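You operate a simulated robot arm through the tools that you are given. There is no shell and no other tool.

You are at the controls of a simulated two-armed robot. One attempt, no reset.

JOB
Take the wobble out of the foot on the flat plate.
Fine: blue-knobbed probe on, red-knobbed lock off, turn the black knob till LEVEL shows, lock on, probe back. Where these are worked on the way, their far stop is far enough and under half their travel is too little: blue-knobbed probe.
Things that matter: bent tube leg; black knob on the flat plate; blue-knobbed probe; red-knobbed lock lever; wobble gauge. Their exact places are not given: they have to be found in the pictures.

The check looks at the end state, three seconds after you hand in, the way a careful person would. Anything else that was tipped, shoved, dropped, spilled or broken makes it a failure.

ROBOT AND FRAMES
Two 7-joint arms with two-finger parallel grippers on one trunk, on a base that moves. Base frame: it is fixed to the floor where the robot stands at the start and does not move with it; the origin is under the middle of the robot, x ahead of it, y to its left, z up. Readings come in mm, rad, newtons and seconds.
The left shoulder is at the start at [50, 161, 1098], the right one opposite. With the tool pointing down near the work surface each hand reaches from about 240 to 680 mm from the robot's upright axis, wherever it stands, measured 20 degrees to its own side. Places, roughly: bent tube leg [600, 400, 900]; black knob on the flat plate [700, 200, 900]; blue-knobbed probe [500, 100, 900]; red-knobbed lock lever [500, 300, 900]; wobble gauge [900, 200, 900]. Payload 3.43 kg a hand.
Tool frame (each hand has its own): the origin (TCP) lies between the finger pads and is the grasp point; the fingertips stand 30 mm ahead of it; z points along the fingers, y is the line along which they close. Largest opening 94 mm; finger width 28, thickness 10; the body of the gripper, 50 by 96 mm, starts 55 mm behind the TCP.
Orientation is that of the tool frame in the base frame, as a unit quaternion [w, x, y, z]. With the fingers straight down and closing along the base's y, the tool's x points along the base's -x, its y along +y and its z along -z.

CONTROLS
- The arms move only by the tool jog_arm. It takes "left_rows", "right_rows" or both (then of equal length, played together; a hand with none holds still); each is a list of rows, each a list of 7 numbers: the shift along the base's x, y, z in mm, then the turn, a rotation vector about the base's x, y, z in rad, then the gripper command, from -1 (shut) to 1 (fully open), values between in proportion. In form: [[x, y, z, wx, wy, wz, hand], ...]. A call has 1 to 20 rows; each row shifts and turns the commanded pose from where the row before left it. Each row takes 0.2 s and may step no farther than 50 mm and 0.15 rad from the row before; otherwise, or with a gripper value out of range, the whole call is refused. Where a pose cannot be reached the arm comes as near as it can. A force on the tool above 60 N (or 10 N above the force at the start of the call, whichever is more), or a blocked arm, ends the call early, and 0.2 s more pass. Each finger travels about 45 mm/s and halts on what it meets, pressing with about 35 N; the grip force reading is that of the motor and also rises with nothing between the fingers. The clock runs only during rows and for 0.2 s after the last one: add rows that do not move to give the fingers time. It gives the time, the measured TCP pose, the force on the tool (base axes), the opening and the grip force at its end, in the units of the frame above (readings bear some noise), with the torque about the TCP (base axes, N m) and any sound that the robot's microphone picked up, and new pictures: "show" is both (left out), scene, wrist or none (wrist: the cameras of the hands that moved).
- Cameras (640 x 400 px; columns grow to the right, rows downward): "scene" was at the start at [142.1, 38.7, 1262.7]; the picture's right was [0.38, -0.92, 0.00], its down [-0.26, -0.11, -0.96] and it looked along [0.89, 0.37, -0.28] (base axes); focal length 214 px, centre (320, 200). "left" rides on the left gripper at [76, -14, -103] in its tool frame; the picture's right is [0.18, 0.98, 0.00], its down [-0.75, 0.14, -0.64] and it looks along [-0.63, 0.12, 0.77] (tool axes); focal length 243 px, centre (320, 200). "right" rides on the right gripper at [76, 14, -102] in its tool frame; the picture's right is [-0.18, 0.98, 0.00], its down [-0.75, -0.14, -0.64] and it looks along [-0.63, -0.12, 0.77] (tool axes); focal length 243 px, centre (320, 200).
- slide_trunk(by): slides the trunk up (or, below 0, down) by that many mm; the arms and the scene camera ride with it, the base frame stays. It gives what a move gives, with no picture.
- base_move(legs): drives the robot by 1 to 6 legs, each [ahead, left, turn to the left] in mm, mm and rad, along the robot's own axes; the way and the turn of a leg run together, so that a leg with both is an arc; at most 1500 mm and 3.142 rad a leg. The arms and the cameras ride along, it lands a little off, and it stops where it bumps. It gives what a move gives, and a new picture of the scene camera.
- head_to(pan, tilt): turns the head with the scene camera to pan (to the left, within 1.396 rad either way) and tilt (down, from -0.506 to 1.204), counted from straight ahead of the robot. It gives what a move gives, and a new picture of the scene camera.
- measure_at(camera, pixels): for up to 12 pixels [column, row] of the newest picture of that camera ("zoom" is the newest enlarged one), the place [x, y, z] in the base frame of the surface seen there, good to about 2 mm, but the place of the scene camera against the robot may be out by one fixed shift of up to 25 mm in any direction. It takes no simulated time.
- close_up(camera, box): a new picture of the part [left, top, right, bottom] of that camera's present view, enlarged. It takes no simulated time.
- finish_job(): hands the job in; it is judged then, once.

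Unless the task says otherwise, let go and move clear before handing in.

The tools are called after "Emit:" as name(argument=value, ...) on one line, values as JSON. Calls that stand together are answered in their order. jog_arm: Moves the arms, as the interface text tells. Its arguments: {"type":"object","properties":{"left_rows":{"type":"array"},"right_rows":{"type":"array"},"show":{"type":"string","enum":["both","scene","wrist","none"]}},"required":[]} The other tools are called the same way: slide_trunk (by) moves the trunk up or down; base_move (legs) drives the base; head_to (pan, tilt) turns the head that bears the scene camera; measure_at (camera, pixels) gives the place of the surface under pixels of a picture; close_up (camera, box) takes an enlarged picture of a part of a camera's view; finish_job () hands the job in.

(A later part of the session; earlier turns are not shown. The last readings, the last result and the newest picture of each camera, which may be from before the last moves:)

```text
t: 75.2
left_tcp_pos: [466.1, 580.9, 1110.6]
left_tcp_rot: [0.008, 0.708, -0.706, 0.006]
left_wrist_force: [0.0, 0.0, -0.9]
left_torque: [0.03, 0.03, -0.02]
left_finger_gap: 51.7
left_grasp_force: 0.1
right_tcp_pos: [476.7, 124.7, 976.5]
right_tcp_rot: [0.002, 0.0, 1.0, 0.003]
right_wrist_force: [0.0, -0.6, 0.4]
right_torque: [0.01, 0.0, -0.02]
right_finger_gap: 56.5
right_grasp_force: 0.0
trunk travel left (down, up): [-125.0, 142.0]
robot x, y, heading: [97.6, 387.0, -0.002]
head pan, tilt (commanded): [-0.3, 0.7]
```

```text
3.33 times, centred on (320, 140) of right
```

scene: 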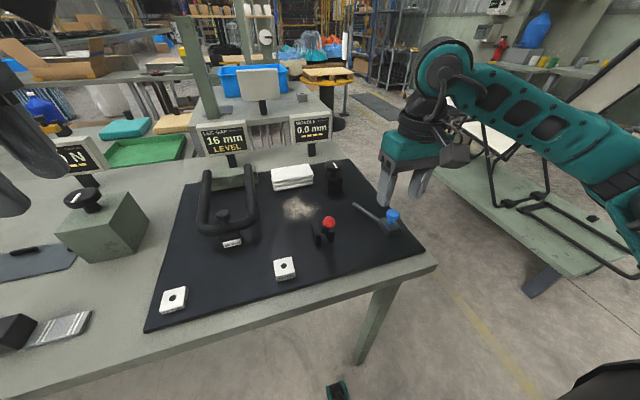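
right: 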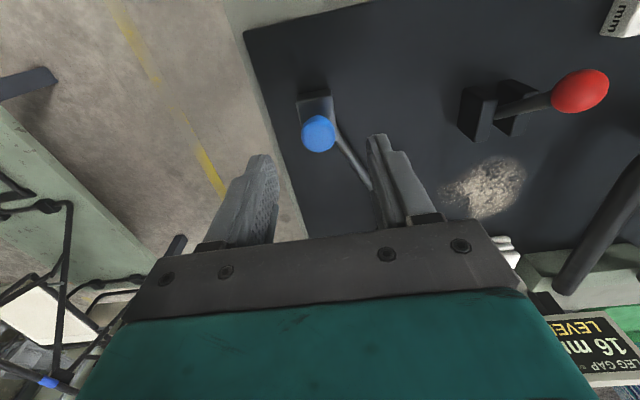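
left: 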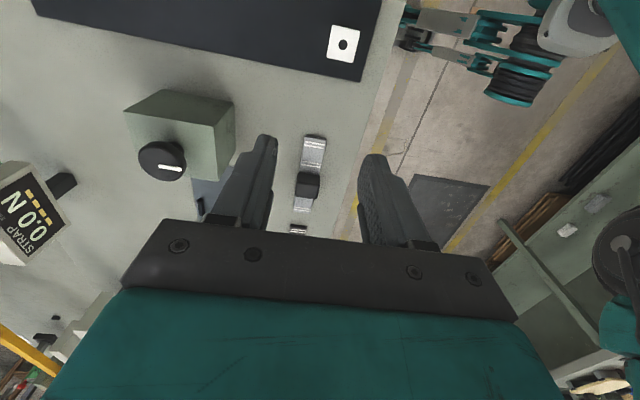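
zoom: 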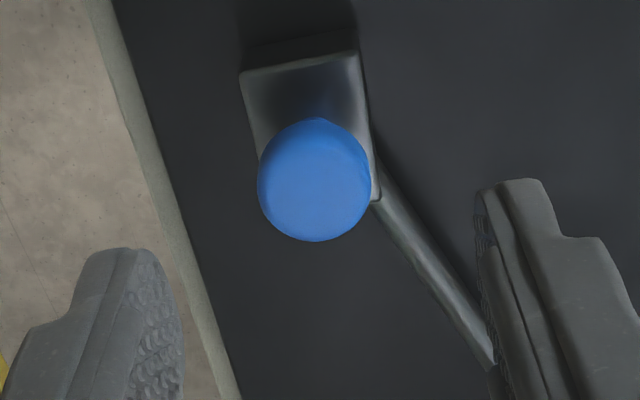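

The blue knob is between the fingers. I'll check its centre once more, then descend and close on it.

Emit:
measure_at(camera="zoom", pixels=[[315, 185], [265, 185], [365, 185], [315, 130], [315, 235], [300, 80], [250, 80], [355, 75], [375, 195]])

Emit:
jog_arm(right_rows=[[0, 0, -20, 0, 0, 0, 0.2], [0, 0, -20, 0, 0, 0, 0.2], [0, 0.5, -18, 0, 0, 0, 0.2], [0, 0, 0, 0, 0, 0, -0.2], [0, 0, 0, 0, 0, 0, -0.7], [0, 0, 0, 0, 0, 0, -1], [0, 0, 0, 0, 0, 0, -1]], show="wrist")

```text
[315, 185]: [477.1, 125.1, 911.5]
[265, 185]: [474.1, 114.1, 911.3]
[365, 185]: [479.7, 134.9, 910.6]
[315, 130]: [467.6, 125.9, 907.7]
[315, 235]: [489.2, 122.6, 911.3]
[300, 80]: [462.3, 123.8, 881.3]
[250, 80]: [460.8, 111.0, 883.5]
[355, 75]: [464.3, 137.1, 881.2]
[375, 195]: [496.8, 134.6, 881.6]
```

```text
t: 76.8
left_tcp_pos: [467.1, 579.4, 1110.3]
left_tcp_rot: [0.006, 0.708, -0.706, 0.007]
left_wrist_force: [-0.5, -0.6, 0.1]
left_torque: [0.01, 0.03, 0.01]
left_finger_gap: 51.7
left_grasp_force: 0.0
right_tcp_pos: [476.7, 124.3, 917.4]
right_tcp_rot: [0.002, 0.003, 1.0, 0.003]
right_wrist_force: [0.3, -17.0, 0.2]
right_torque: [-0.44, 0.04, -0.14]
right_finger_gap: 25.1
right_grasp_force: 44.9
trunk travel left (down, up): [-125.0, 142.0]
robot x, y, heading: [102.0, 386.7, -0.003]
head pan, tilt (commanded): [-0.3, 0.7]
```

right: 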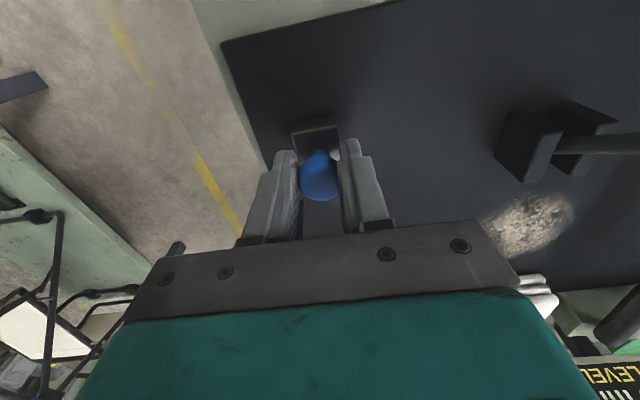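

The knob is held (gap 25 mm); a 17 N sideways force shows it's stiff in y. I'll relieve y a little and test a small push in +x.

Emit:
jog_arm(right_rows=[[0, -2, 0, 0, 0, 0, -1], [2, -1, 0, 0, 0, 0, -1], [2, 0, 0, 0, 0, 0, -1], [0, 0, 0, 0, 0, 0, -1]], show="none")

```text
t: 77.8
left_tcp_pos: [465.7, 581.8, 1109.8]
left_tcp_rot: [0.006, 0.708, -0.706, 0.007]
left_wrist_force: [0.1, 1.3, -0.4]
left_torque: [-0.02, 0.03, 0.03]
left_finger_gap: 51.9
left_grasp_force: 0.1
right_tcp_pos: [479.6, 124.5, 917.5]
right_tcp_rot: [0.002, 0.0, 1.0, 0.005]
right_wrist_force: [-2.6, -5.2, -4.3]
right_torque: [0.04, -0.44, -0.05]
right_finger_gap: 25.2
right_grasp_force: 45.4
trunk travel left (down, up): [-125.0, 142.0]
robot x, y, heading: [99.1, 390.9, 0.002]
head pan, tilt (commanded): [-0.3, 0.7]
```

It moved about 3 mm in +x with little force. I'll push 10 mm more and see whether the probe follows.

Emit:
jog_arm(right_rows=[[3, -0.5, 0, 0, 0, 0, -1], [3, 0, 0, 0, 0, 0, -1], [4, 0, 0, 0, 0, 0, -1], [0, 0, 0, 0, 0, 0, -1]], show="both")

Emit:
close_up(camera="scene", box=[290, 110, 430, 250])

```text
t: 78.8
left_tcp_pos: [466.0, 580.9, 1110.2]
left_tcp_rot: [0.006, 0.708, -0.706, 0.007]
left_wrist_force: [-0.1, -0.5, -0.1]
left_torque: [-0.03, -0.01, -0.01]
left_finger_gap: 51.7
left_grasp_force: 0.1
right_tcp_pos: [489.6, 123.5, 917.9]
right_tcp_rot: [0.001, 0.001, 1.0, 0.003]
right_wrist_force: [-0.1, 0.2, 4.8]
right_torque: [0.08, 1.2, 0.17]
right_finger_gap: 25.1
right_grasp_force: 45.4
trunk travel left (down, up): [-125.0, 142.0]
robot x, y, heading: [97.3, 386.8, -0.0]
head pan, tilt (commanded): [-0.3, 0.7]
```

scene: 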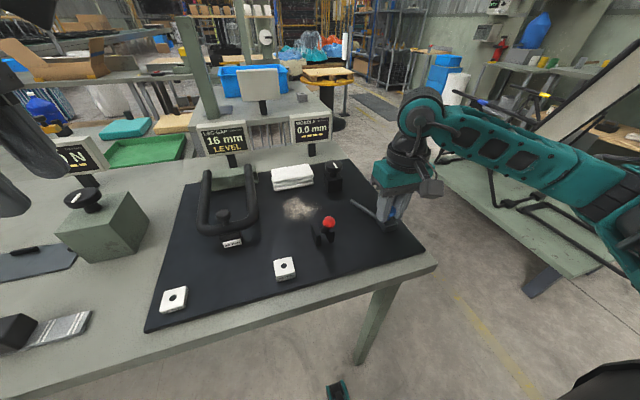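
right: 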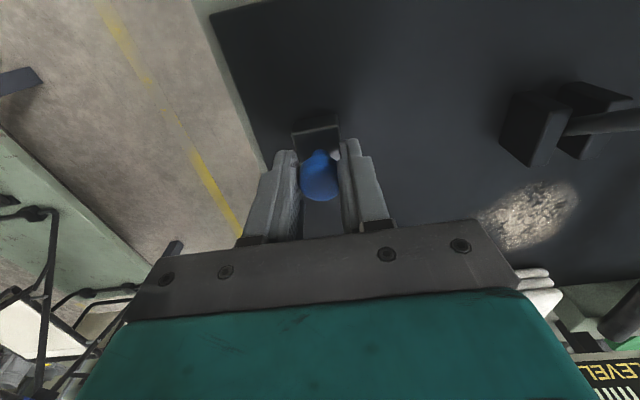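

```text
2.86 times, centred on (360, 180) of scene
```

zoom: 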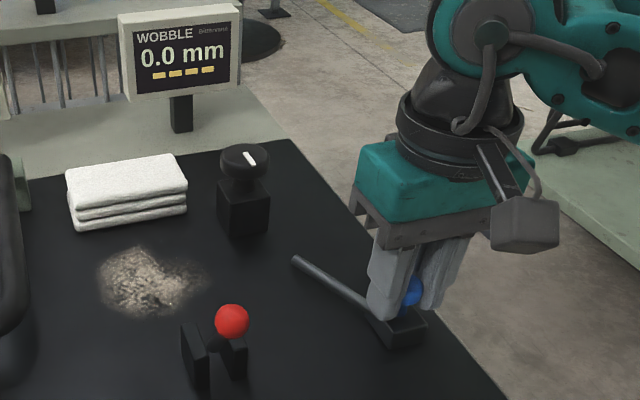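

The block follows the hand: it slides along +x. I'll keep pushing toward the far stop, watching force.

Emit:
jog_arm(right_rows=[[5, 0, 0, 0, 0, 0, -1], [5, 0, 0, 0, 0, 0, -1], [5, 0, 0, 0, 0, 0, -1], [5, 0, 0, 0, 0, 0, -1], [0, 0, 0, 0, 0, 0, -1]], show="wrist")

Emit:
close_up(camera="scene", box=[290, 110, 430, 250])

```text
t: 80.0
left_tcp_pos: [466.3, 581.4, 1109.1]
left_tcp_rot: [0.006, 0.707, -0.707, 0.006]
left_wrist_force: [-0.8, 0.6, -0.2]
left_torque: [-0.01, -0.01, -0.03]
left_finger_gap: 51.5
left_grasp_force: 0.1
right_tcp_pos: [511.2, 123.9, 917.5]
right_tcp_rot: [0.001, 0.001, 1.0, 0.003]
right_wrist_force: [-0.6, 5.7, -9.2]
right_torque: [0.08, -0.65, -0.05]
right_finger_gap: 25.4
right_grasp_force: 45.3
trunk travel left (down, up): [-125.0, 142.0]
robot x, y, heading: [100.6, 386.2, -0.001]
head pan, tilt (commanded): [-0.3, 0.7]
```

right: 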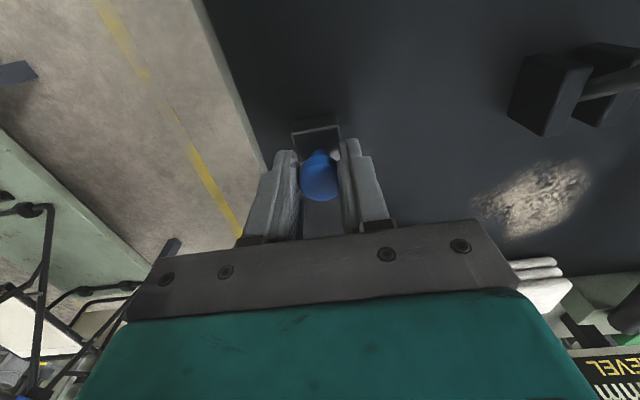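

```text
2.86 times, centred on (360, 180) of scene
```

zoom: 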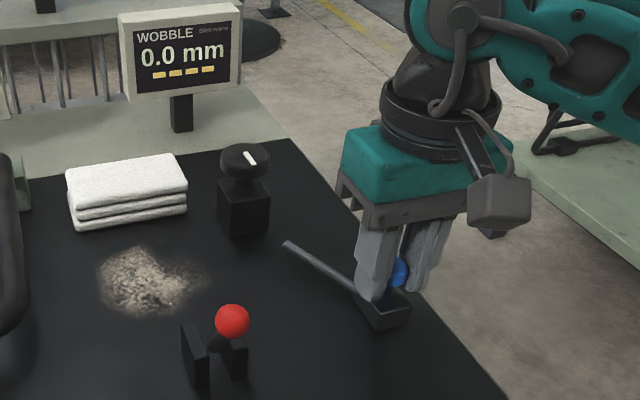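

It slides freely (now +34 mm). Continuing in 4 mm steps until the stop.

Emit:
jog_arm(right_rows=[[4, -0.5, 0.5, 0, 0, 0, -1], [4, -0.5, 0.5, 0, 0, 0, -1], [4, 0, 0, 0, 0, 0, -1], [4, 0, 0, 0, 0, 0, -1], [0, 0, 0, 0, 0, 0, -1]], show="none")

Emit:
close_up(camera="scene", box=[290, 110, 430, 250])

```text
t: 81.2
left_tcp_pos: [467.6, 581.6, 1108.5]
left_tcp_rot: [0.007, 0.707, -0.707, 0.006]
left_wrist_force: [0.8, 0.2, -0.3]
left_torque: [-0.02, -0.02, -0.01]
left_finger_gap: 51.9
left_grasp_force: 0.0
right_tcp_pos: [525.8, 124.1, 916.7]
right_tcp_rot: [0.0, 0.0, 1.0, 0.004]
right_wrist_force: [-2.0, 18.9, -22.1]
right_torque: [0.32, 0.0, 0.1]
right_finger_gap: 25.2
right_grasp_force: 45.2
trunk travel left (down, up): [-125.0, 142.0]
robot x, y, heading: [101.3, 385.8, 0.0]
head pan, tilt (commanded): [-0.3, 0.7]
```

```text
2.86 times, centred on (360, 180) of scene
```

zoom: 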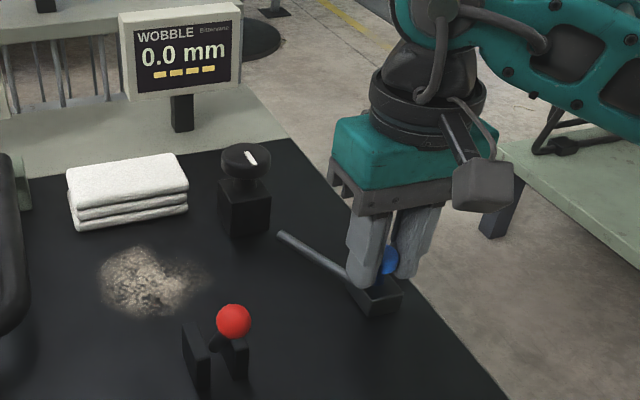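

The slide constrains z and y; I'll relieve those (+y, −z) and keep pushing.

Emit:
jog_arm(right_rows=[[3, 1.5, -1.5, 0, 0, 0, -1], [4, 1, -1, 0, 0, 0, -1], [4, 0, 0, 0, 0, 0, -1], [4, 0, 0, 0, 0, 0, -1], [0, 0, 0, 0, 0, 0, -1]], show="none")

Emit:
close_up(camera="scene", box=[290, 110, 430, 250])

```text
t: 82.4
left_tcp_pos: [463.3, 580.7, 1111.8]
left_tcp_rot: [0.005, 0.708, -0.707, 0.009]
left_wrist_force: [0.0, -0.1, 0.4]
left_torque: [-0.02, 0.02, -0.01]
left_finger_gap: 52.0
left_grasp_force: 0.0
right_tcp_pos: [538.0, 124.6, 917.6]
right_tcp_rot: [0.002, 0.001, 1.0, 0.002]
right_wrist_force: [-27.1, -0.6, 9.6]
right_torque: [-0.1, 0.19, 0.03]
right_finger_gap: 25.2
right_grasp_force: 45.7
trunk travel left (down, up): [-125.0, 142.0]
robot x, y, heading: [98.0, 385.7, 0.001]
head pan, tilt (commanded): [-0.3, 0.7]
```

```text
2.86 times, centred on (360, 180) of scene
```

zoom: 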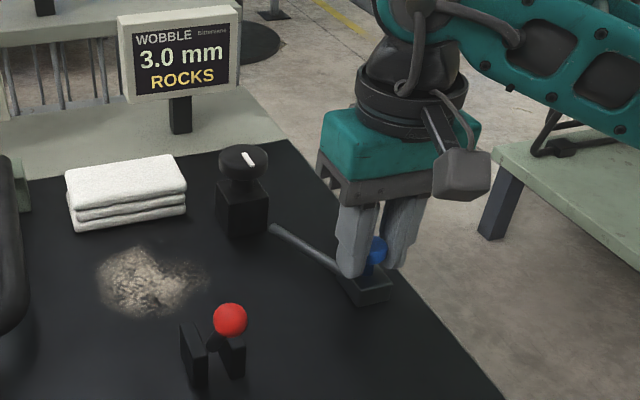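

The wobble gauge now reads "3.0 mm ROCKS" and the −27 N force shows the far stop. I'll ease off the force and release gently to see whether the probe stays.

Emit:
jog_arm(right_rows=[[-2, 0, 0, 0, 0, 0, -1], [-2, 0, 0.5, 0, 0, 0, -1], [0, 0, 0, 0, 0, 0, -1]], show="none")

Emit:
close_up(camera="scene", box=[290, 110, 430, 250])

```text
t: 83.2
left_tcp_pos: [465.4, 580.6, 1110.6]
left_tcp_rot: [0.006, 0.707, -0.707, 0.007]
left_wrist_force: [-0.4, -0.2, 0.6]
left_torque: [0.0, -0.03, 0.01]
left_finger_gap: 51.7
left_grasp_force: 0.1
right_tcp_pos: [537.2, 123.0, 917.6]
right_tcp_rot: [0.004, 0.003, 1.0, 0.004]
right_wrist_force: [-4.0, -8.9, 16.2]
right_torque: [-0.2, 1.08, -0.04]
right_finger_gap: 25.4
right_grasp_force: 44.8
trunk travel left (down, up): [-125.0, 142.0]
robot x, y, heading: [103.7, 384.6, -0.001]
head pan, tilt (commanded): [-0.3, 0.7]
```

```text
2.86 times, centred on (360, 180) of scene
```

zoom: 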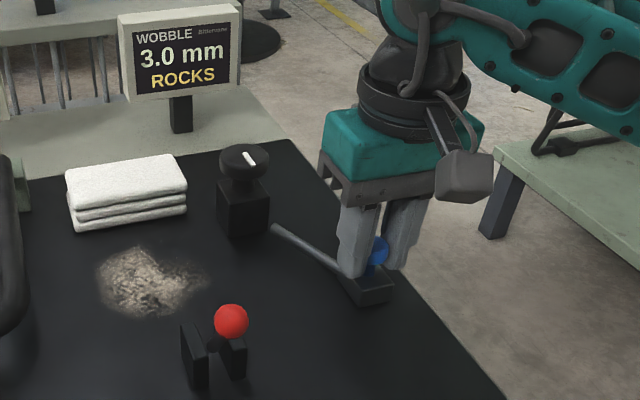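

Still reading 3.0 mm at the stop with low force. Releasing and rising.

Emit:
jog_arm(right_rows=[[0, -1, 1.5, 0, 0, 0, -1], [0, 0, 0, 0, 0, 0, -0.6], [0, 0, 0, 0, 0, 0, -0.1], [0, 0, 0, 0, 0, 0, 0.2], [0, 0, 20, 0, 0, 0, 0.2], [0, 0, 30, 0, 0, 0, 0.2], [0, 0, 30, 0, 0, 0, 0.2]], show="both")

Emit:
close_up(camera="scene", box=[290, 110, 430, 250])

```text
t: 84.8
left_tcp_pos: [466.5, 582.1, 1110.2]
left_tcp_rot: [0.006, 0.707, -0.707, 0.007]
left_wrist_force: [-0.1, 0.2, 0.3]
left_torque: [-0.01, -0.01, 0.0]
left_finger_gap: 51.8
left_grasp_force: 0.0
right_tcp_pos: [535.5, 124.0, 997.8]
right_tcp_rot: [0.002, 0.0, 1.0, 0.003]
right_wrist_force: [0.0, -0.3, -0.8]
right_torque: [0.0, 0.01, -0.01]
right_finger_gap: 56.6
right_grasp_force: 0.0
trunk travel left (down, up): [-125.0, 142.0]
robot x, y, heading: [99.8, 386.5, -0.004]
head pan, tilt (commanded): [-0.3, 0.7]
```

scene: 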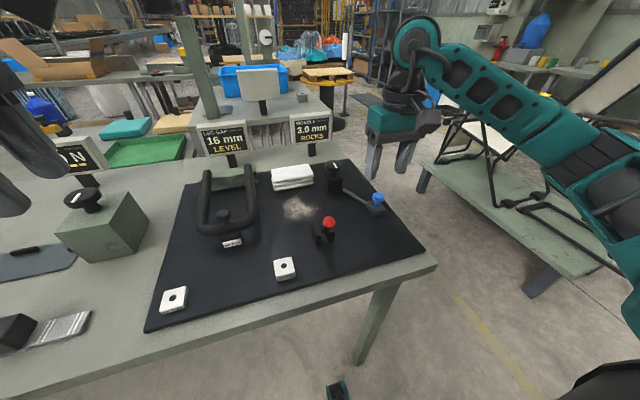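
right: 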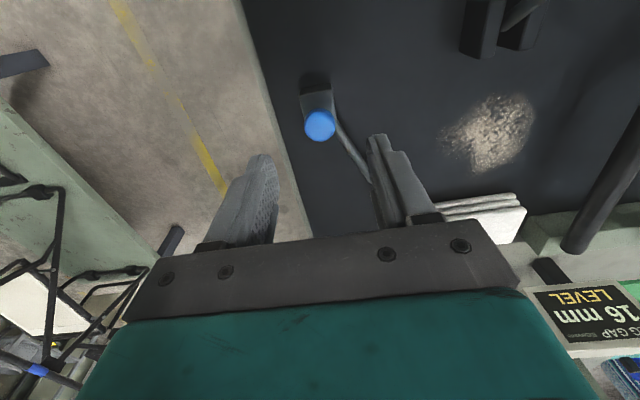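

```text
2.86 times, centred on (360, 180) of scene
```

zoom: 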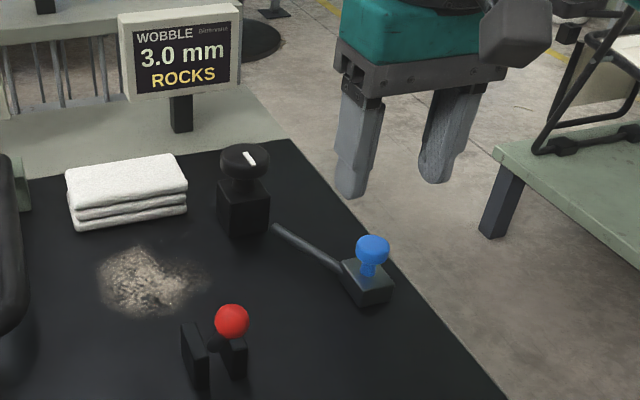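

The probe stays forward and the gauge reads 3.0 mm ROCKS. Next the lock lever: I'll bring the right hand over it to measure the ball and clevis.

Emit:
jog_arm(right_rows=[[-20, 20, 25, 0, 0, 0, 0.4], [-25, 40, 15, 0, 0, 0, 0.4], [-25, 40, 10, 0, 0, 0, 0.4], [-25, 40, 10, 0, 0, 0, 0.4]], show="wrist")

Emit:
close_up(camera="right", box=[230, 70, 410, 220])

Emit:
close_up(camera="scene", box=[300, 200, 350, 255])

```text
t: 85.8
left_tcp_pos: [466.6, 581.2, 1109.0]
left_tcp_rot: [0.005, 0.708, -0.706, 0.008]
left_wrist_force: [0.2, -0.2, -0.1]
left_torque: [0.01, 0.04, 0.03]
left_finger_gap: 51.7
left_grasp_force: 0.1
right_tcp_pos: [440.7, 266.4, 1057.1]
right_tcp_rot: [0.002, 0.002, 1.0, 0.003]
right_wrist_force: [0.8, 0.5, -0.1]
right_torque: [0.02, 0.02, 0.0]
right_finger_gap: 65.7
right_grasp_force: 0.1
trunk travel left (down, up): [-125.0, 142.0]
robot x, y, heading: [98.9, 386.8, 0.0]
head pan, tilt (commanded): [-0.3, 0.7]
```

right: 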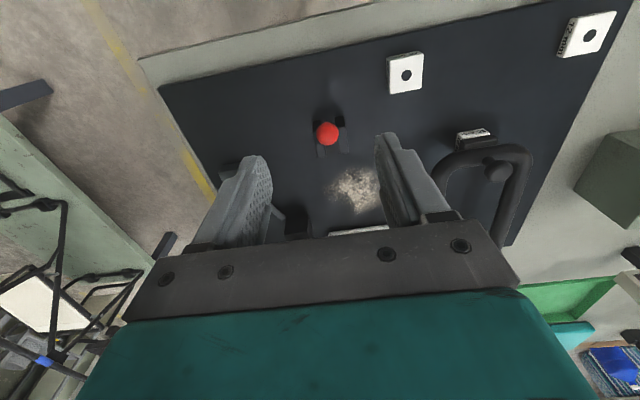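

```text
2.67 times, centred on (320, 145) of right
```

zoom: 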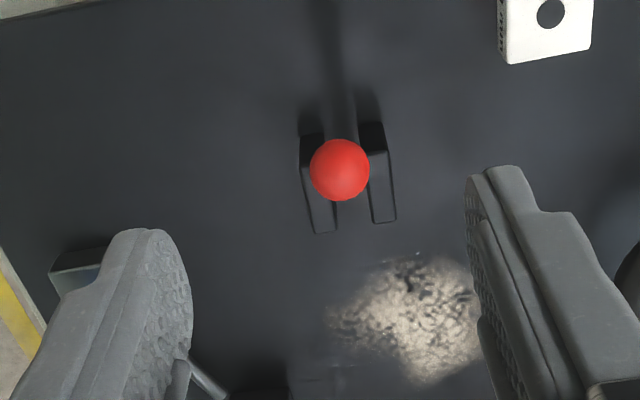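

```text
7.27 times, centred on (325, 228) of scene
```

zoom: 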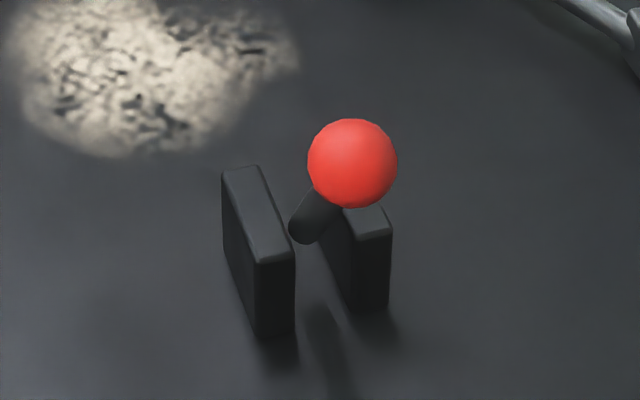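

Measuring the ball, stem and clevis plates.

Emit:
measure_at(camera="right", pixels=[[327, 134], [317, 134], [338, 134], [327, 124], [327, 143], [318, 122], [321, 154], [339, 120], [344, 150], [317, 145], [343, 138]])

Emit:
measure_at(camera="zoom", pixels=[[352, 165], [352, 125], [315, 165], [390, 165], [352, 200], [318, 215], [305, 235], [245, 180], [270, 250], [370, 215], [275, 300], [375, 270]])

```text
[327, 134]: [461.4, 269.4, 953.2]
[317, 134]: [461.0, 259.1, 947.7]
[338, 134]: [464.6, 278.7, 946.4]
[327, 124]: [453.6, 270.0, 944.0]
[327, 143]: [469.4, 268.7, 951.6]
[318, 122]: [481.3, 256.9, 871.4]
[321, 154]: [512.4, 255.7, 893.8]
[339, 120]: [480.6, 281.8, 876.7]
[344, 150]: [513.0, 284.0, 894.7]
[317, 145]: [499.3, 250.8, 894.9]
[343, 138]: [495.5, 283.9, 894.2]
```

```text
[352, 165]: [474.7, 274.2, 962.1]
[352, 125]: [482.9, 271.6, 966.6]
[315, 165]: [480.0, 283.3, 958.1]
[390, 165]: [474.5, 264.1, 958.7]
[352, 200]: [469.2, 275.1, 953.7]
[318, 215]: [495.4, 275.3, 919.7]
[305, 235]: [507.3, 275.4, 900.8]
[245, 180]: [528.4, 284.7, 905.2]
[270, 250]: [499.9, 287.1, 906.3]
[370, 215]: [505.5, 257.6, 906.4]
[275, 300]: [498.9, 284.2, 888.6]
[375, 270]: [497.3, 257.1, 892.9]
```

The ball is centred near [463,269.5,942] with its pivot about [499,270,882], so it should swing about 72 mm toward +x. I'll grip the ball from above.

Emit:
jog_arm(right_rows=[[11, 1.5, -25, 0, 0, 0, 0.2], [11, 1.5, -30, 0, 0, 0, 0.2], [0, 0, -30, 0, 0, 0, 0.2], [0, 0, -26, 0, 0, 0, 0.2], [0, 0, 0, 0, 0, 0, -0.2], [0, 0, 0, 0, 0, 0, -0.6], [0, 0, 0, 0, 0, 0, -1], [0, 0, 0, 0, 0, 0, -1]], show="both")

```text
t: 87.6
left_tcp_pos: [465.7, 582.3, 1109.0]
left_tcp_rot: [0.008, 0.708, -0.707, 0.007]
left_wrist_force: [0.3, 0.6, 0.2]
left_torque: [-0.01, 0.03, -0.01]
left_finger_gap: 51.7
left_grasp_force: 0.0
right_tcp_pos: [462.5, 269.8, 945.7]
right_tcp_rot: [0.002, 0.0, 1.0, 0.005]
right_wrist_force: [1.5, 15.8, -4.8]
right_torque: [0.12, 0.1, 0.07]
right_finger_gap: 21.0
right_grasp_force: 43.5
trunk travel left (down, up): [-125.0, 142.0]
robot x, y, heading: [100.9, 388.2, 0.003]
head pan, tilt (commanded): [-0.3, 0.7]
```

scene: 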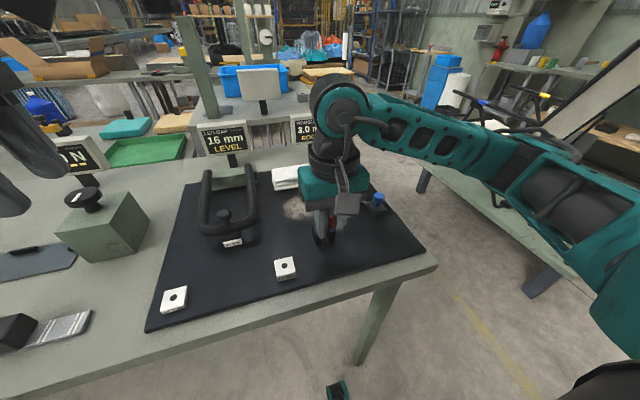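
right: 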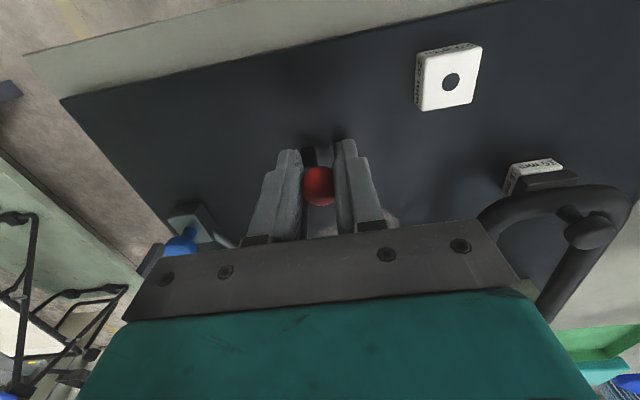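

The ball is held (gap 21 mm). I'll swing it along its arc toward +x a first third and look at the forces.

Emit:
jog_arm(right_rows=[[3, 2, 1.7, 0, 0, 0, -1], [3.4, 1, 1.7, 0, 0, 0, -1], [6.8, 0, 2.8, 0, 0, 0, -1], [0, 0, 0, 0, 0, 0, -1]], show="wrist")

```text
t: 88.6
left_tcp_pos: [464.9, 582.0, 1110.1]
left_tcp_rot: [0.006, 0.708, -0.706, 0.008]
left_wrist_force: [-0.5, 0.3, 0.8]
left_torque: [0.02, -0.01, 0.01]
left_finger_gap: 51.4
left_grasp_force: 0.1
right_tcp_pos: [475.5, 268.4, 952.4]
right_tcp_rot: [0.0, 0.002, 1.0, 0.002]
right_wrist_force: [-15.4, 0.4, -8.4]
right_torque: [-0.03, 1.08, -0.02]
right_finger_gap: 21.2
right_grasp_force: 45.0
trunk travel left (down, up): [-125.0, 142.0]
robot x, y, heading: [102.4, 386.2, -0.007]
head pan, tilt (commanded): [-0.3, 0.7]
```

right: 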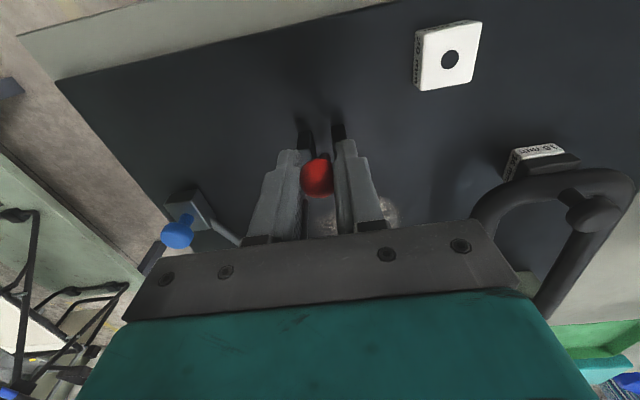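

The lever follows with about 15 N resistance. Continuing along the arc over the top.

Emit:
jog_arm(right_rows=[[6, 0, 1.2, 0, 0, 0, -1], [6, 0, 0.8, 0, 0, 0, -1], [6, 0, 0.4, 0, 0, 0, -1], [6, 0, 0, 0, 0, 0, -1], [0, 0, 0, 0, 0, 0, -1]], show="wrist")

Emit:
close_up(camera="scene", box=[270, 100, 410, 260])

```text
t: 89.8
left_tcp_pos: [462.8, 580.1, 1111.6]
left_tcp_rot: [0.004, 0.708, -0.706, 0.008]
left_wrist_force: [0.0, -0.9, -0.4]
left_torque: [0.02, 0.02, 0.0]
left_finger_gap: 51.4
left_grasp_force: 0.1
right_tcp_pos: [497.6, 268.1, 959.8]
right_tcp_rot: [0.003, 0.002, 1.0, 0.004]
right_wrist_force: [-19.8, -12.3, 35.1]
right_torque: [-0.04, 1.55, 0.05]
right_finger_gap: 21.2
right_grasp_force: 45.1
trunk travel left (down, up): [-125.0, 142.0]
robot x, y, heading: [102.8, 390.3, -0.001]
head pan, tilt (commanded): [-0.3, 0.7]
```

right: 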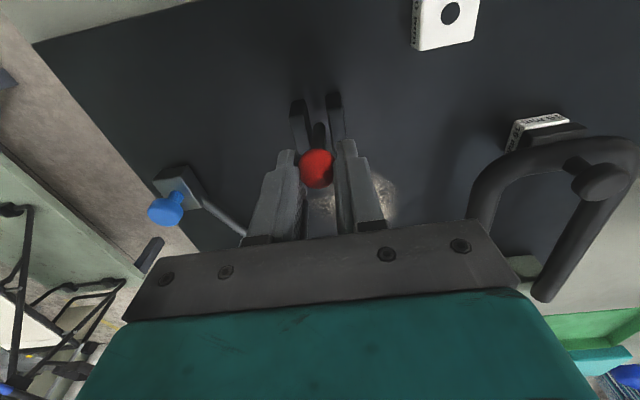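

```text
2.50 times, centred on (340, 180) of scene
```

zoom: 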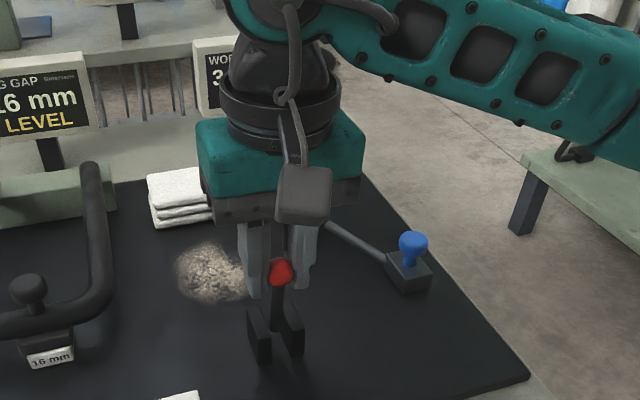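

The lever's arc is taller than I assumed (+35 N in z). I'll raise 5 mm to relieve it, then look at the lever's angle.

Emit:
jog_arm(right_rows=[[0, -1.5, 2.5, 0, 0, 0, -1], [0, -0.5, 2.5, 0, 0, 0, -1], [0, 0, 0, 0, 0, 0, -1]], show="wrist")

Emit:
close_up(camera="right", box=[260, 80, 380, 200])

```text
t: 90.6
left_tcp_pos: [464.1, 580.9, 1111.6]
left_tcp_rot: [0.006, 0.708, -0.706, 0.008]
left_wrist_force: [-0.1, -1.3, 0.5]
left_torque: [0.01, 0.0, -0.01]
left_finger_gap: 51.5
left_grasp_force: 0.2
right_tcp_pos: [499.4, 268.9, 958.2]
right_tcp_rot: [0.0, -0.001, 1.0, 0.004]
right_wrist_force: [-14.4, -0.1, 5.8]
right_torque: [-0.01, 1.05, -0.05]
right_finger_gap: 21.4
right_grasp_force: 45.3
trunk travel left (down, up): [-125.0, 142.0]
robot x, y, heading: [95.7, 386.3, 0.0]
head pan, tilt (commanded): [-0.3, 0.7]
```

right: 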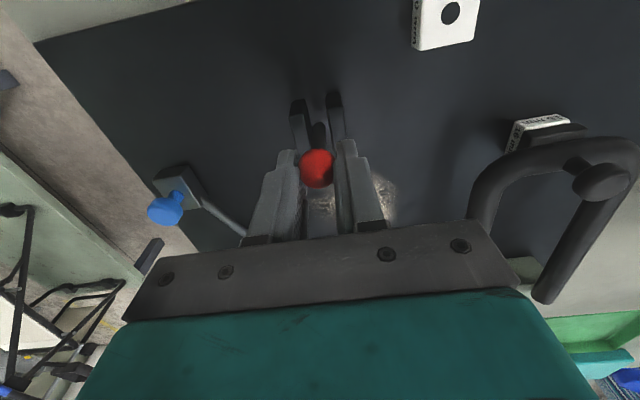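

```text
3.33 times, centred on (320, 140) of right
```

zoom: 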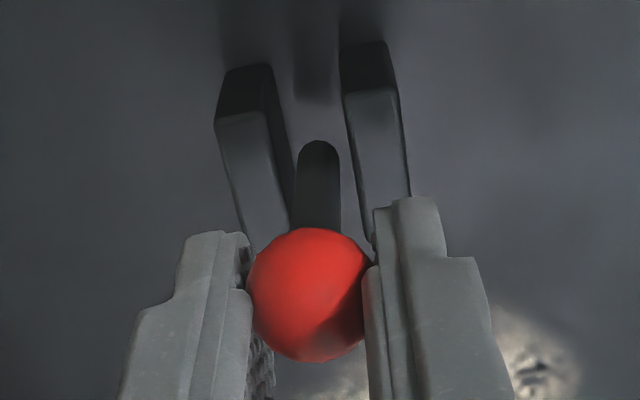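

Measuring the stem's lower end against the ball to find the lever's present angle and pivot.

Emit:
measure_at(camera="zoom", pixels=[[318, 150], [318, 170], [318, 190], [318, 215], [318, 240], [310, 290], [240, 120], [370, 95], [265, 200], [395, 180]])

```text
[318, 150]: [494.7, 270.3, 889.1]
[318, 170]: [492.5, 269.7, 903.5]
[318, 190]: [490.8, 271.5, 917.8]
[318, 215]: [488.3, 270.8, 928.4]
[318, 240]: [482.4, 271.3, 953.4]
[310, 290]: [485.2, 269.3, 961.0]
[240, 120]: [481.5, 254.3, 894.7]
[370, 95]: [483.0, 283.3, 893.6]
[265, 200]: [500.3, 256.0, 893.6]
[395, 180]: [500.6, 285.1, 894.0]
```

The ball has lagged about 9 mm behind in the grip; the lever is at about −9° with its pivot near [503,876] (radius ≈78 mm). I'll open, re-centre on the ball and regrip.

Emit:
jog_arm(right_rows=[[0, 0, 0, 0, 0, 0, -0.5], [0, 0, 0, 0, 0, 0, -0.1], [0, 0, 0, 0, 0, 0, -0.1]], show="wrist")

Emit:
close_up(camera="right", box=[260, 80, 380, 200])

Emit:
measure_at(camera="zoom", pixels=[[318, 150], [318, 170], [318, 190], [310, 250], [310, 290], [310, 320], [265, 290], [355, 290]])

```text
t: 91.4
left_tcp_pos: [466.2, 580.7, 1109.5]
left_tcp_rot: [0.007, 0.708, -0.707, 0.007]
left_wrist_force: [-0.4, -0.1, -0.2]
left_torque: [-0.01, -0.03, -0.04]
left_finger_gap: 51.8
left_grasp_force: 0.1
right_tcp_pos: [500.7, 268.1, 960.1]
right_tcp_rot: [0.001, 0.002, 1.0, 0.003]
right_wrist_force: [0.0, -0.3, 0.4]
right_torque: [-0.02, -0.02, -0.02]
right_finger_gap: 42.2
right_grasp_force: 0.0
trunk travel left (down, up): [-125.0, 142.0]
robot x, y, heading: [98.6, 388.1, -0.003]
head pan, tilt (commanded): [-0.3, 0.7]
```

right: 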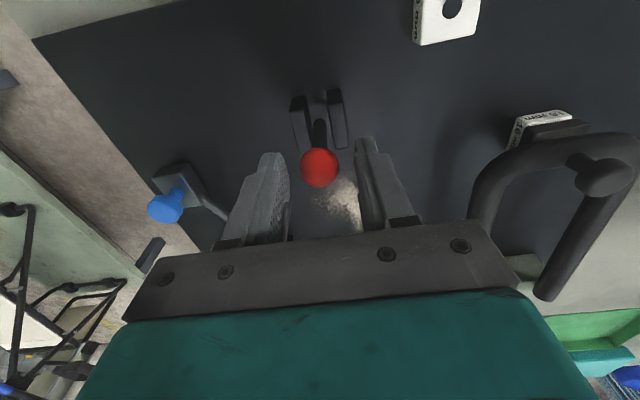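

```text
3.33 times, centred on (320, 140) of right
```

zoom: 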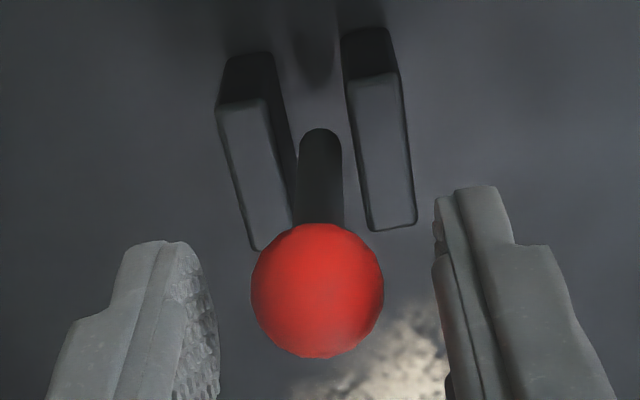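

```text
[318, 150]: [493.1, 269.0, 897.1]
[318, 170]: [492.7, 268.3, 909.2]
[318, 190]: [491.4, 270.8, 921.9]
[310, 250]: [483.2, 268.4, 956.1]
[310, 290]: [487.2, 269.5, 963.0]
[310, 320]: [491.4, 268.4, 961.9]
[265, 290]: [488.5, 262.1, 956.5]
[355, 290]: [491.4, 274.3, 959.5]
```

The lever holds its place when released; the ball centre is now near [490,269,952]. I'll regrip with the fingers slightly behind the ball and continue the swing.

Emit:
jog_arm(right_rows=[[-7, 0.5, -2.5, 0, 0, 0, -0.1], [-8, 0.5, -2.5, 0, 0, 0, -0.1], [0, 0, 0, 0, 0, 0, -0.5], [0, 0, 0, 0, 0, 0, -0.9], [0, 0, 0, 0, 0, 0, -1], [4, 0, 0.8, 0, 0, 0, -1], [4, 0, 0.5, 0, 0, 0, -1], [4, 0, 0, 0, 0, 0, -1], [4, 0, -0.3, 0, 0, 0, -1], [0, 0, 0, 0, 0, 0, -1]], show="wrist")

Emit:
close_up(camera="right", box=[260, 80, 380, 200])

Emit:
measure_at(camera="zoom", pixels=[[318, 130], [318, 150], [318, 170], [318, 190], [310, 250], [310, 290], [310, 320]])

```text
t: 93.6
left_tcp_pos: [465.7, 581.5, 1110.7]
left_tcp_rot: [0.006, 0.707, -0.707, 0.008]
left_wrist_force: [-0.1, 1.1, 0.4]
left_torque: [0.0, -0.03, -0.02]
left_finger_gap: 51.8
left_grasp_force: 0.1
right_tcp_pos: [501.1, 268.1, 957.1]
right_tcp_rot: [0.0, 0.001, 1.0, 0.005]
right_wrist_force: [-16.2, 4.5, 0.6]
right_torque: [0.03, 1.18, 0.0]
right_finger_gap: 21.1
right_grasp_force: 44.7
trunk travel left (down, up): [-125.0, 142.0]
robot x, y, heading: [99.9, 388.4, -0.003]
head pan, tilt (commanded): [-0.3, 0.7]
```

right: 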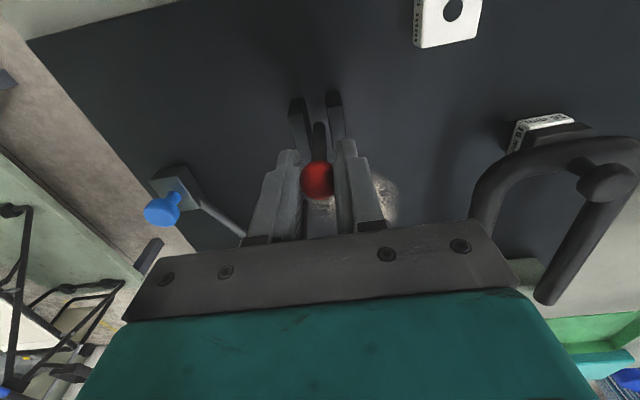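

```text
3.33 times, centred on (320, 140) of right
```

zoom: 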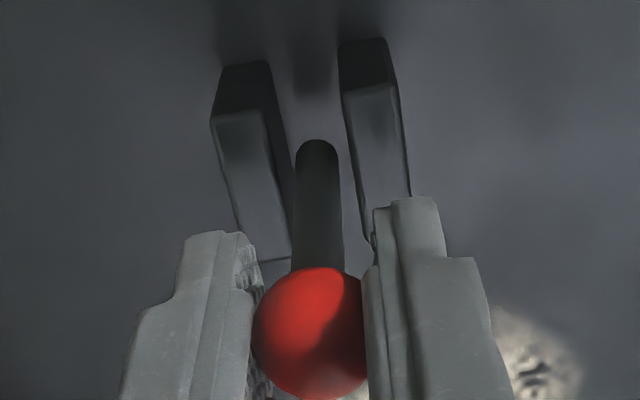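

```text
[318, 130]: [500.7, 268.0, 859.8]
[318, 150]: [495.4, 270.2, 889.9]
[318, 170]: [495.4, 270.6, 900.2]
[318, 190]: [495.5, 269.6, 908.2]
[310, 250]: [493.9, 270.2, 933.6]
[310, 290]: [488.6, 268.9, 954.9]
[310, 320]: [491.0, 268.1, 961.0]
```

The lever is now nearly upright (−2°). Continuing to the +x side.

Emit:
jog_arm(right_rows=[[5, 0, 0, 0, 0, 0, -1], [5, 0, -0.3, 0, 0, 0, -1], [5, 0, -0.6, 0, 0, 0, -1], [5, 0, -0.9, 0, 0, 0, -1], [0, 0, 0, 0, 0, 0, -1]], show="none")

Emit:
close_up(camera="right", box=[260, 80, 380, 200])

Emit:
measure_at(camera="zoom", pixels=[[318, 150], [318, 170], [318, 190], [310, 220], [310, 250], [310, 290], [310, 320]])

```text
t: 94.8
left_tcp_pos: [464.6, 582.0, 1110.7]
left_tcp_rot: [0.006, 0.708, -0.706, 0.009]
left_wrist_force: [-0.1, -0.3, 0.4]
left_torque: [-0.01, 0.0, 0.02]
left_finger_gap: 51.8
left_grasp_force: 0.1
right_tcp_pos: [521.5, 268.4, 956.1]
right_tcp_rot: [0.001, 0.001, 1.0, 0.005]
right_wrist_force: [-15.1, 4.8, 6.1]
right_torque: [0.03, 1.33, 0.01]
right_finger_gap: 21.5
right_grasp_force: 44.9
trunk travel left (down, up): [-125.0, 142.0]
robot x, y, heading: [99.0, 387.2, -0.011]
head pan, tilt (commanded): [-0.3, 0.7]
```

```text
3.33 times, centred on (320, 140) of right
```

zoom: 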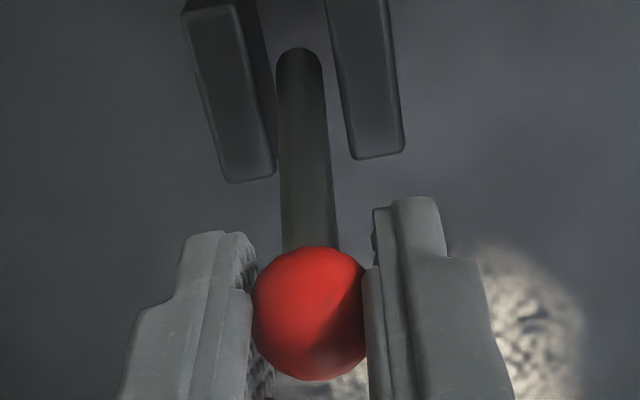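

```text
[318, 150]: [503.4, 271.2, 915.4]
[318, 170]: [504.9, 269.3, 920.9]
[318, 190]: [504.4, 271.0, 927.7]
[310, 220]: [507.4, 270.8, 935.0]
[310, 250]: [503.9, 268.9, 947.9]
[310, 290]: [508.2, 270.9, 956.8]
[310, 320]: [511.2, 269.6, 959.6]
```

The lever has passed upright (about +11°). Continuing to its far stop.

Emit:
jog_arm(right_rows=[[5, 0, -0.9, 0, 0, 0, -1], [5, 0, -1.2, 0, 0, 0, -1], [5, 0, -1.7, 0, 0, 0, -1], [5, 0, -2.2, 0, 0, 0, -1], [0, 0, 0, 0, 0, 0, -1]], show="none")

Emit:
close_up(camera="right", box=[260, 80, 380, 200])

Emit:
measure_at(camera="zoom", pixels=[[318, 150], [318, 170], [318, 190], [310, 220], [310, 250], [310, 290], [310, 320]])

```text
t: 96.0
left_tcp_pos: [463.5, 581.3, 1111.6]
left_tcp_rot: [0.006, 0.708, -0.706, 0.007]
left_wrist_force: [-0.3, 0.5, -0.1]
left_torque: [-0.02, 0.01, 0.0]
left_finger_gap: 51.9
left_grasp_force: 0.1
right_tcp_pos: [540.3, 268.9, 949.2]
right_tcp_rot: [0.002, 0.002, 1.0, 0.004]
right_wrist_force: [-15.0, -3.6, 10.8]
right_torque: [-0.01, 1.19, 0.02]
right_finger_gap: 21.3
right_grasp_force: 44.9
trunk travel left (down, up): [-125.0, 142.0]
robot x, y, heading: [96.8, 388.0, -0.004]
head pan, tilt (commanded): [-0.3, 0.7]
```

```text
3.33 times, centred on (320, 140) of right
```

zoom: 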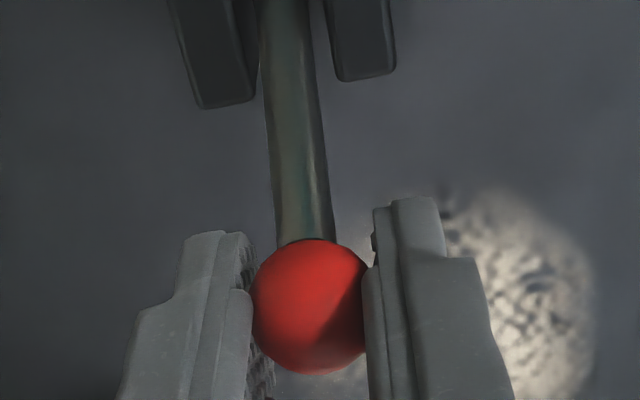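

```text
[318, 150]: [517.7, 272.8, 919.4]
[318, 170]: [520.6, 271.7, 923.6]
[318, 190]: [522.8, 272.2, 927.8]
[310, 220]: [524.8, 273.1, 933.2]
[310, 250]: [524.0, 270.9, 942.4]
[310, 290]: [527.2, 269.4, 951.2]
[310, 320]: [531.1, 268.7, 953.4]
```

The lever is at about +27°. A few more millimetres to find the stop.

Emit:
jog_arm(right_rows=[[4, 0, -2.2, 0, 0, 0, -1], [4, 0, -2.4, 0, 0, 0, -1], [4, 0, -2.6, 0, 0, 0, -1], [0, 0, 0, 0, 0, 0, -1]], show="none")

Emit:
close_up(camera="right", box=[260, 80, 380, 200])

Emit:
measure_at(camera="zoom", pixels=[[310, 130], [310, 150], [318, 170], [318, 190], [310, 220], [310, 250], [310, 290], [310, 320]])

Emit:
close_up(camera="scene", box=[270, 100, 410, 260])

```text
t: 96.7
left_tcp_pos: [462.2, 579.9, 1110.8]
left_tcp_rot: [-0.004, -0.707, 0.708, -0.007]
left_wrist_force: [0.2, -0.5, 0.4]
left_torque: [-0.02, -0.01, 0.03]
left_finger_gap: 51.9
left_grasp_force: 0.0
right_tcp_pos: [542.4, 267.8, 948.1]
right_tcp_rot: [-0.005, -0.006, 1.0, 0.003]
right_wrist_force: [-26.1, -6.6, 22.9]
right_torque: [-0.27, -0.12, 0.2]
right_finger_gap: 21.4
right_grasp_force: 45.1
trunk travel left (down, up): [-125.0, 142.0]
robot x, y, heading: [98.8, 386.7, -0.0]
head pan, tilt (commanded): [-0.3, 0.7]
stopped in row 3 (right hand): the force on the tool passed its limit at 64 N (the readings are from after the stop); the commanded pose is now the measured one
```

```text
3.33 times, centred on (320, 140) of right
```

zoom: 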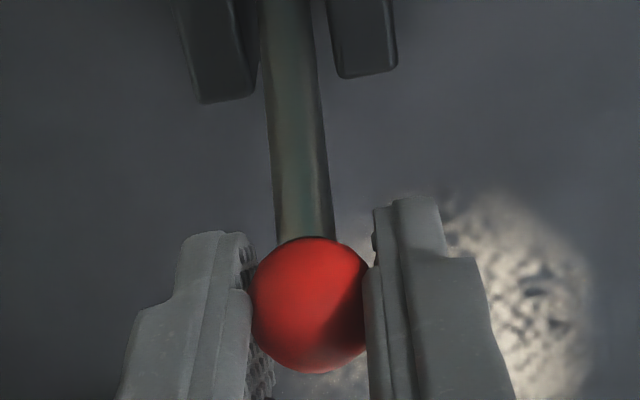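

```text
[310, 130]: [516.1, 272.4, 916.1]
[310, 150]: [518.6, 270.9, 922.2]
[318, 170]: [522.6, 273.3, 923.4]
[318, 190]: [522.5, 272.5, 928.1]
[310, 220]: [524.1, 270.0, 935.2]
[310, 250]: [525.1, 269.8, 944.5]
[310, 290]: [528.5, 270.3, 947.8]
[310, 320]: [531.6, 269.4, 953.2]
```

```text
2.50 times, centred on (340, 180) of scene
```

zoom: 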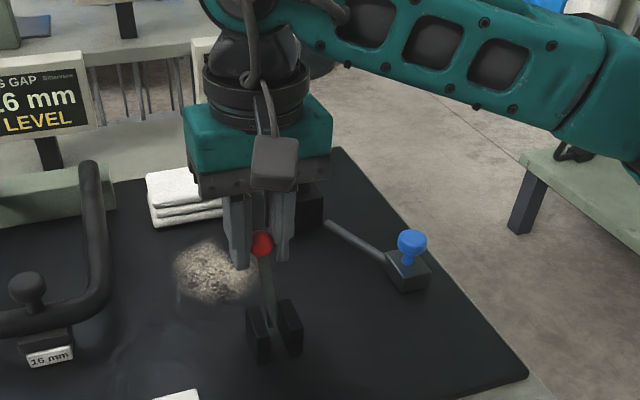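

The force limit shows the lever has reached its far stop. I'll relieve, open and rise.

Emit:
jog_arm(right_rows=[[-1, 0.5, 1, 0, 0, 0, -0.6], [0, 0, 0, 0, 0, 0, -0.1], [0, 0, 0, 0, 0, 0, 0.1], [0, 0, 0, 0, 0, 0, 0.1], [0, 0, 25, 0, 0, 0, 0.1], [-10, 0, 35, 0, 0, 0, 0.1], [-20, 0, 40, 0, 0, 0, 0.1]], show="both")

Emit:
close_up(camera="scene", box=[190, 100, 410, 270])

```text
t: 98.3
left_tcp_pos: [464.9, 580.5, 1110.8]
left_tcp_rot: [0.005, 0.708, -0.706, 0.007]
left_wrist_force: [-0.2, 0.0, -0.1]
left_torque: [-0.01, 0.03, 0.06]
left_finger_gap: 51.6
left_grasp_force: 0.0
right_tcp_pos: [516.6, 271.5, 1046.4]
right_tcp_rot: [-0.005, -0.003, 1.0, 0.003]
right_wrist_force: [0.6, 0.0, -0.2]
right_torque: [0.02, -0.04, 0.02]
right_finger_gap: 51.8
right_grasp_force: 0.1
trunk travel left (down, up): [-125.0, 142.0]
robot x, y, heading: [101.2, 388.8, -0.002]
head pan, tilt (commanded): [-0.3, 0.7]
```

scene: 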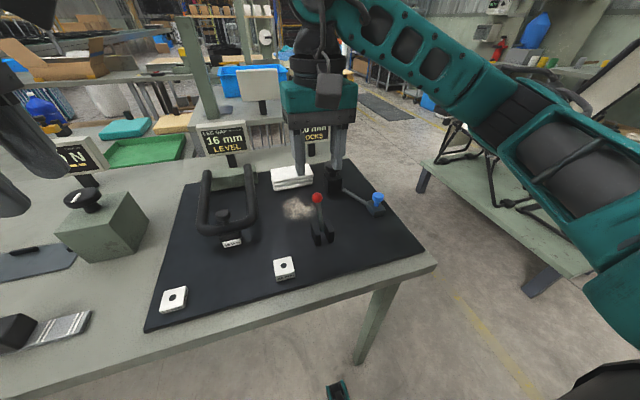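
right: 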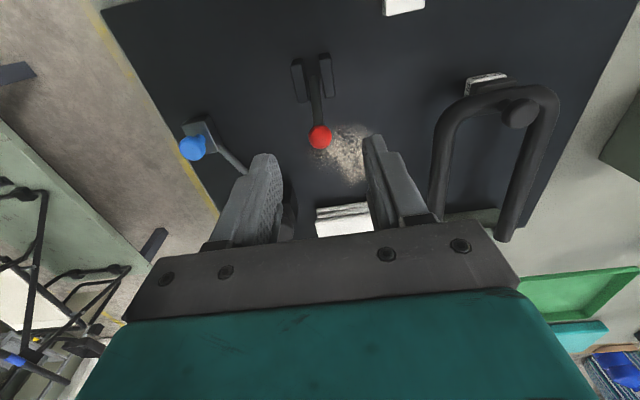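

```text
2.35 times, centred on (300, 185) of scene
```

zoom: 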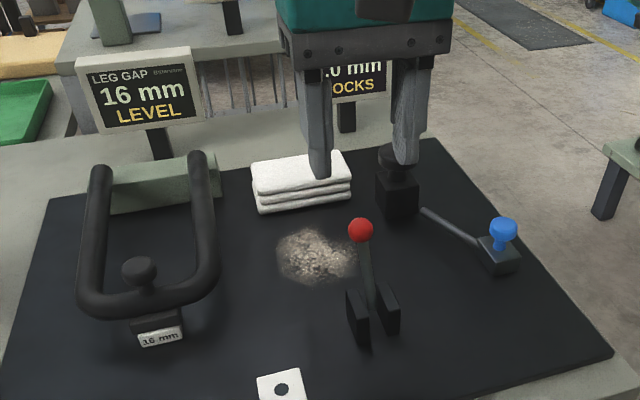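

The red lever now leans to +x (off side). Next, the black knob: moving the right hand over it for a look.

Emit:
jog_arm(right_rows=[[20, -21, 0, 0, 0, 0, 0.3], [20, -21, 0, 0, 0, 0, 0.3], [20, -21, 0, 0, 0, 0, 0.3], [20, -21, 0, 0, 0, 0, 0.3]], show="wrist")

Emit:
close_up(camera="right", box=[230, 60, 410, 200])

```text
t: 99.3
left_tcp_pos: [466.9, 580.9, 1109.6]
left_tcp_rot: [-0.006, -0.707, 0.707, -0.006]
left_wrist_force: [-0.1, -0.8, -0.3]
left_torque: [0.02, -0.01, -0.05]
left_finger_gap: 51.9
left_grasp_force: 0.0
right_tcp_pos: [594.9, 186.6, 1045.3]
right_tcp_rot: [-0.006, -0.004, 1.0, 0.002]
right_wrist_force: [-0.8, -0.3, 0.1]
right_torque: [0.01, -0.04, -0.01]
right_finger_gap: 61.3
right_grasp_force: 0.0
trunk travel left (down, up): [-125.0, 142.0]
robot x, y, heading: [100.0, 385.6, 0.001]
head pan, tilt (commanded): [-0.3, 0.7]
```

right: 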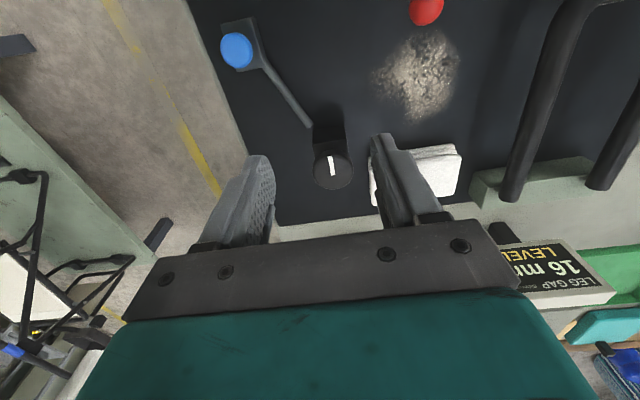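

```text
2.86 times, centred on (320, 130) of right
```

zoom: 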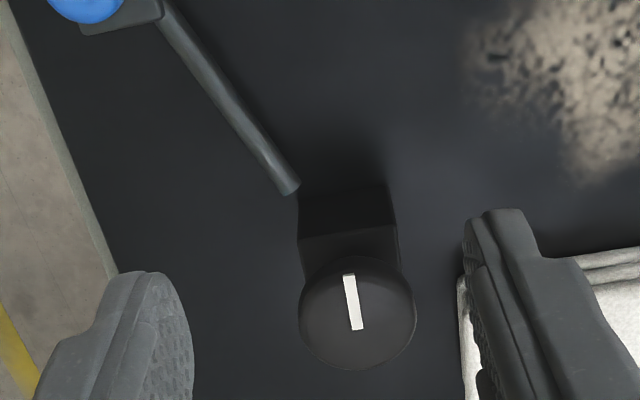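

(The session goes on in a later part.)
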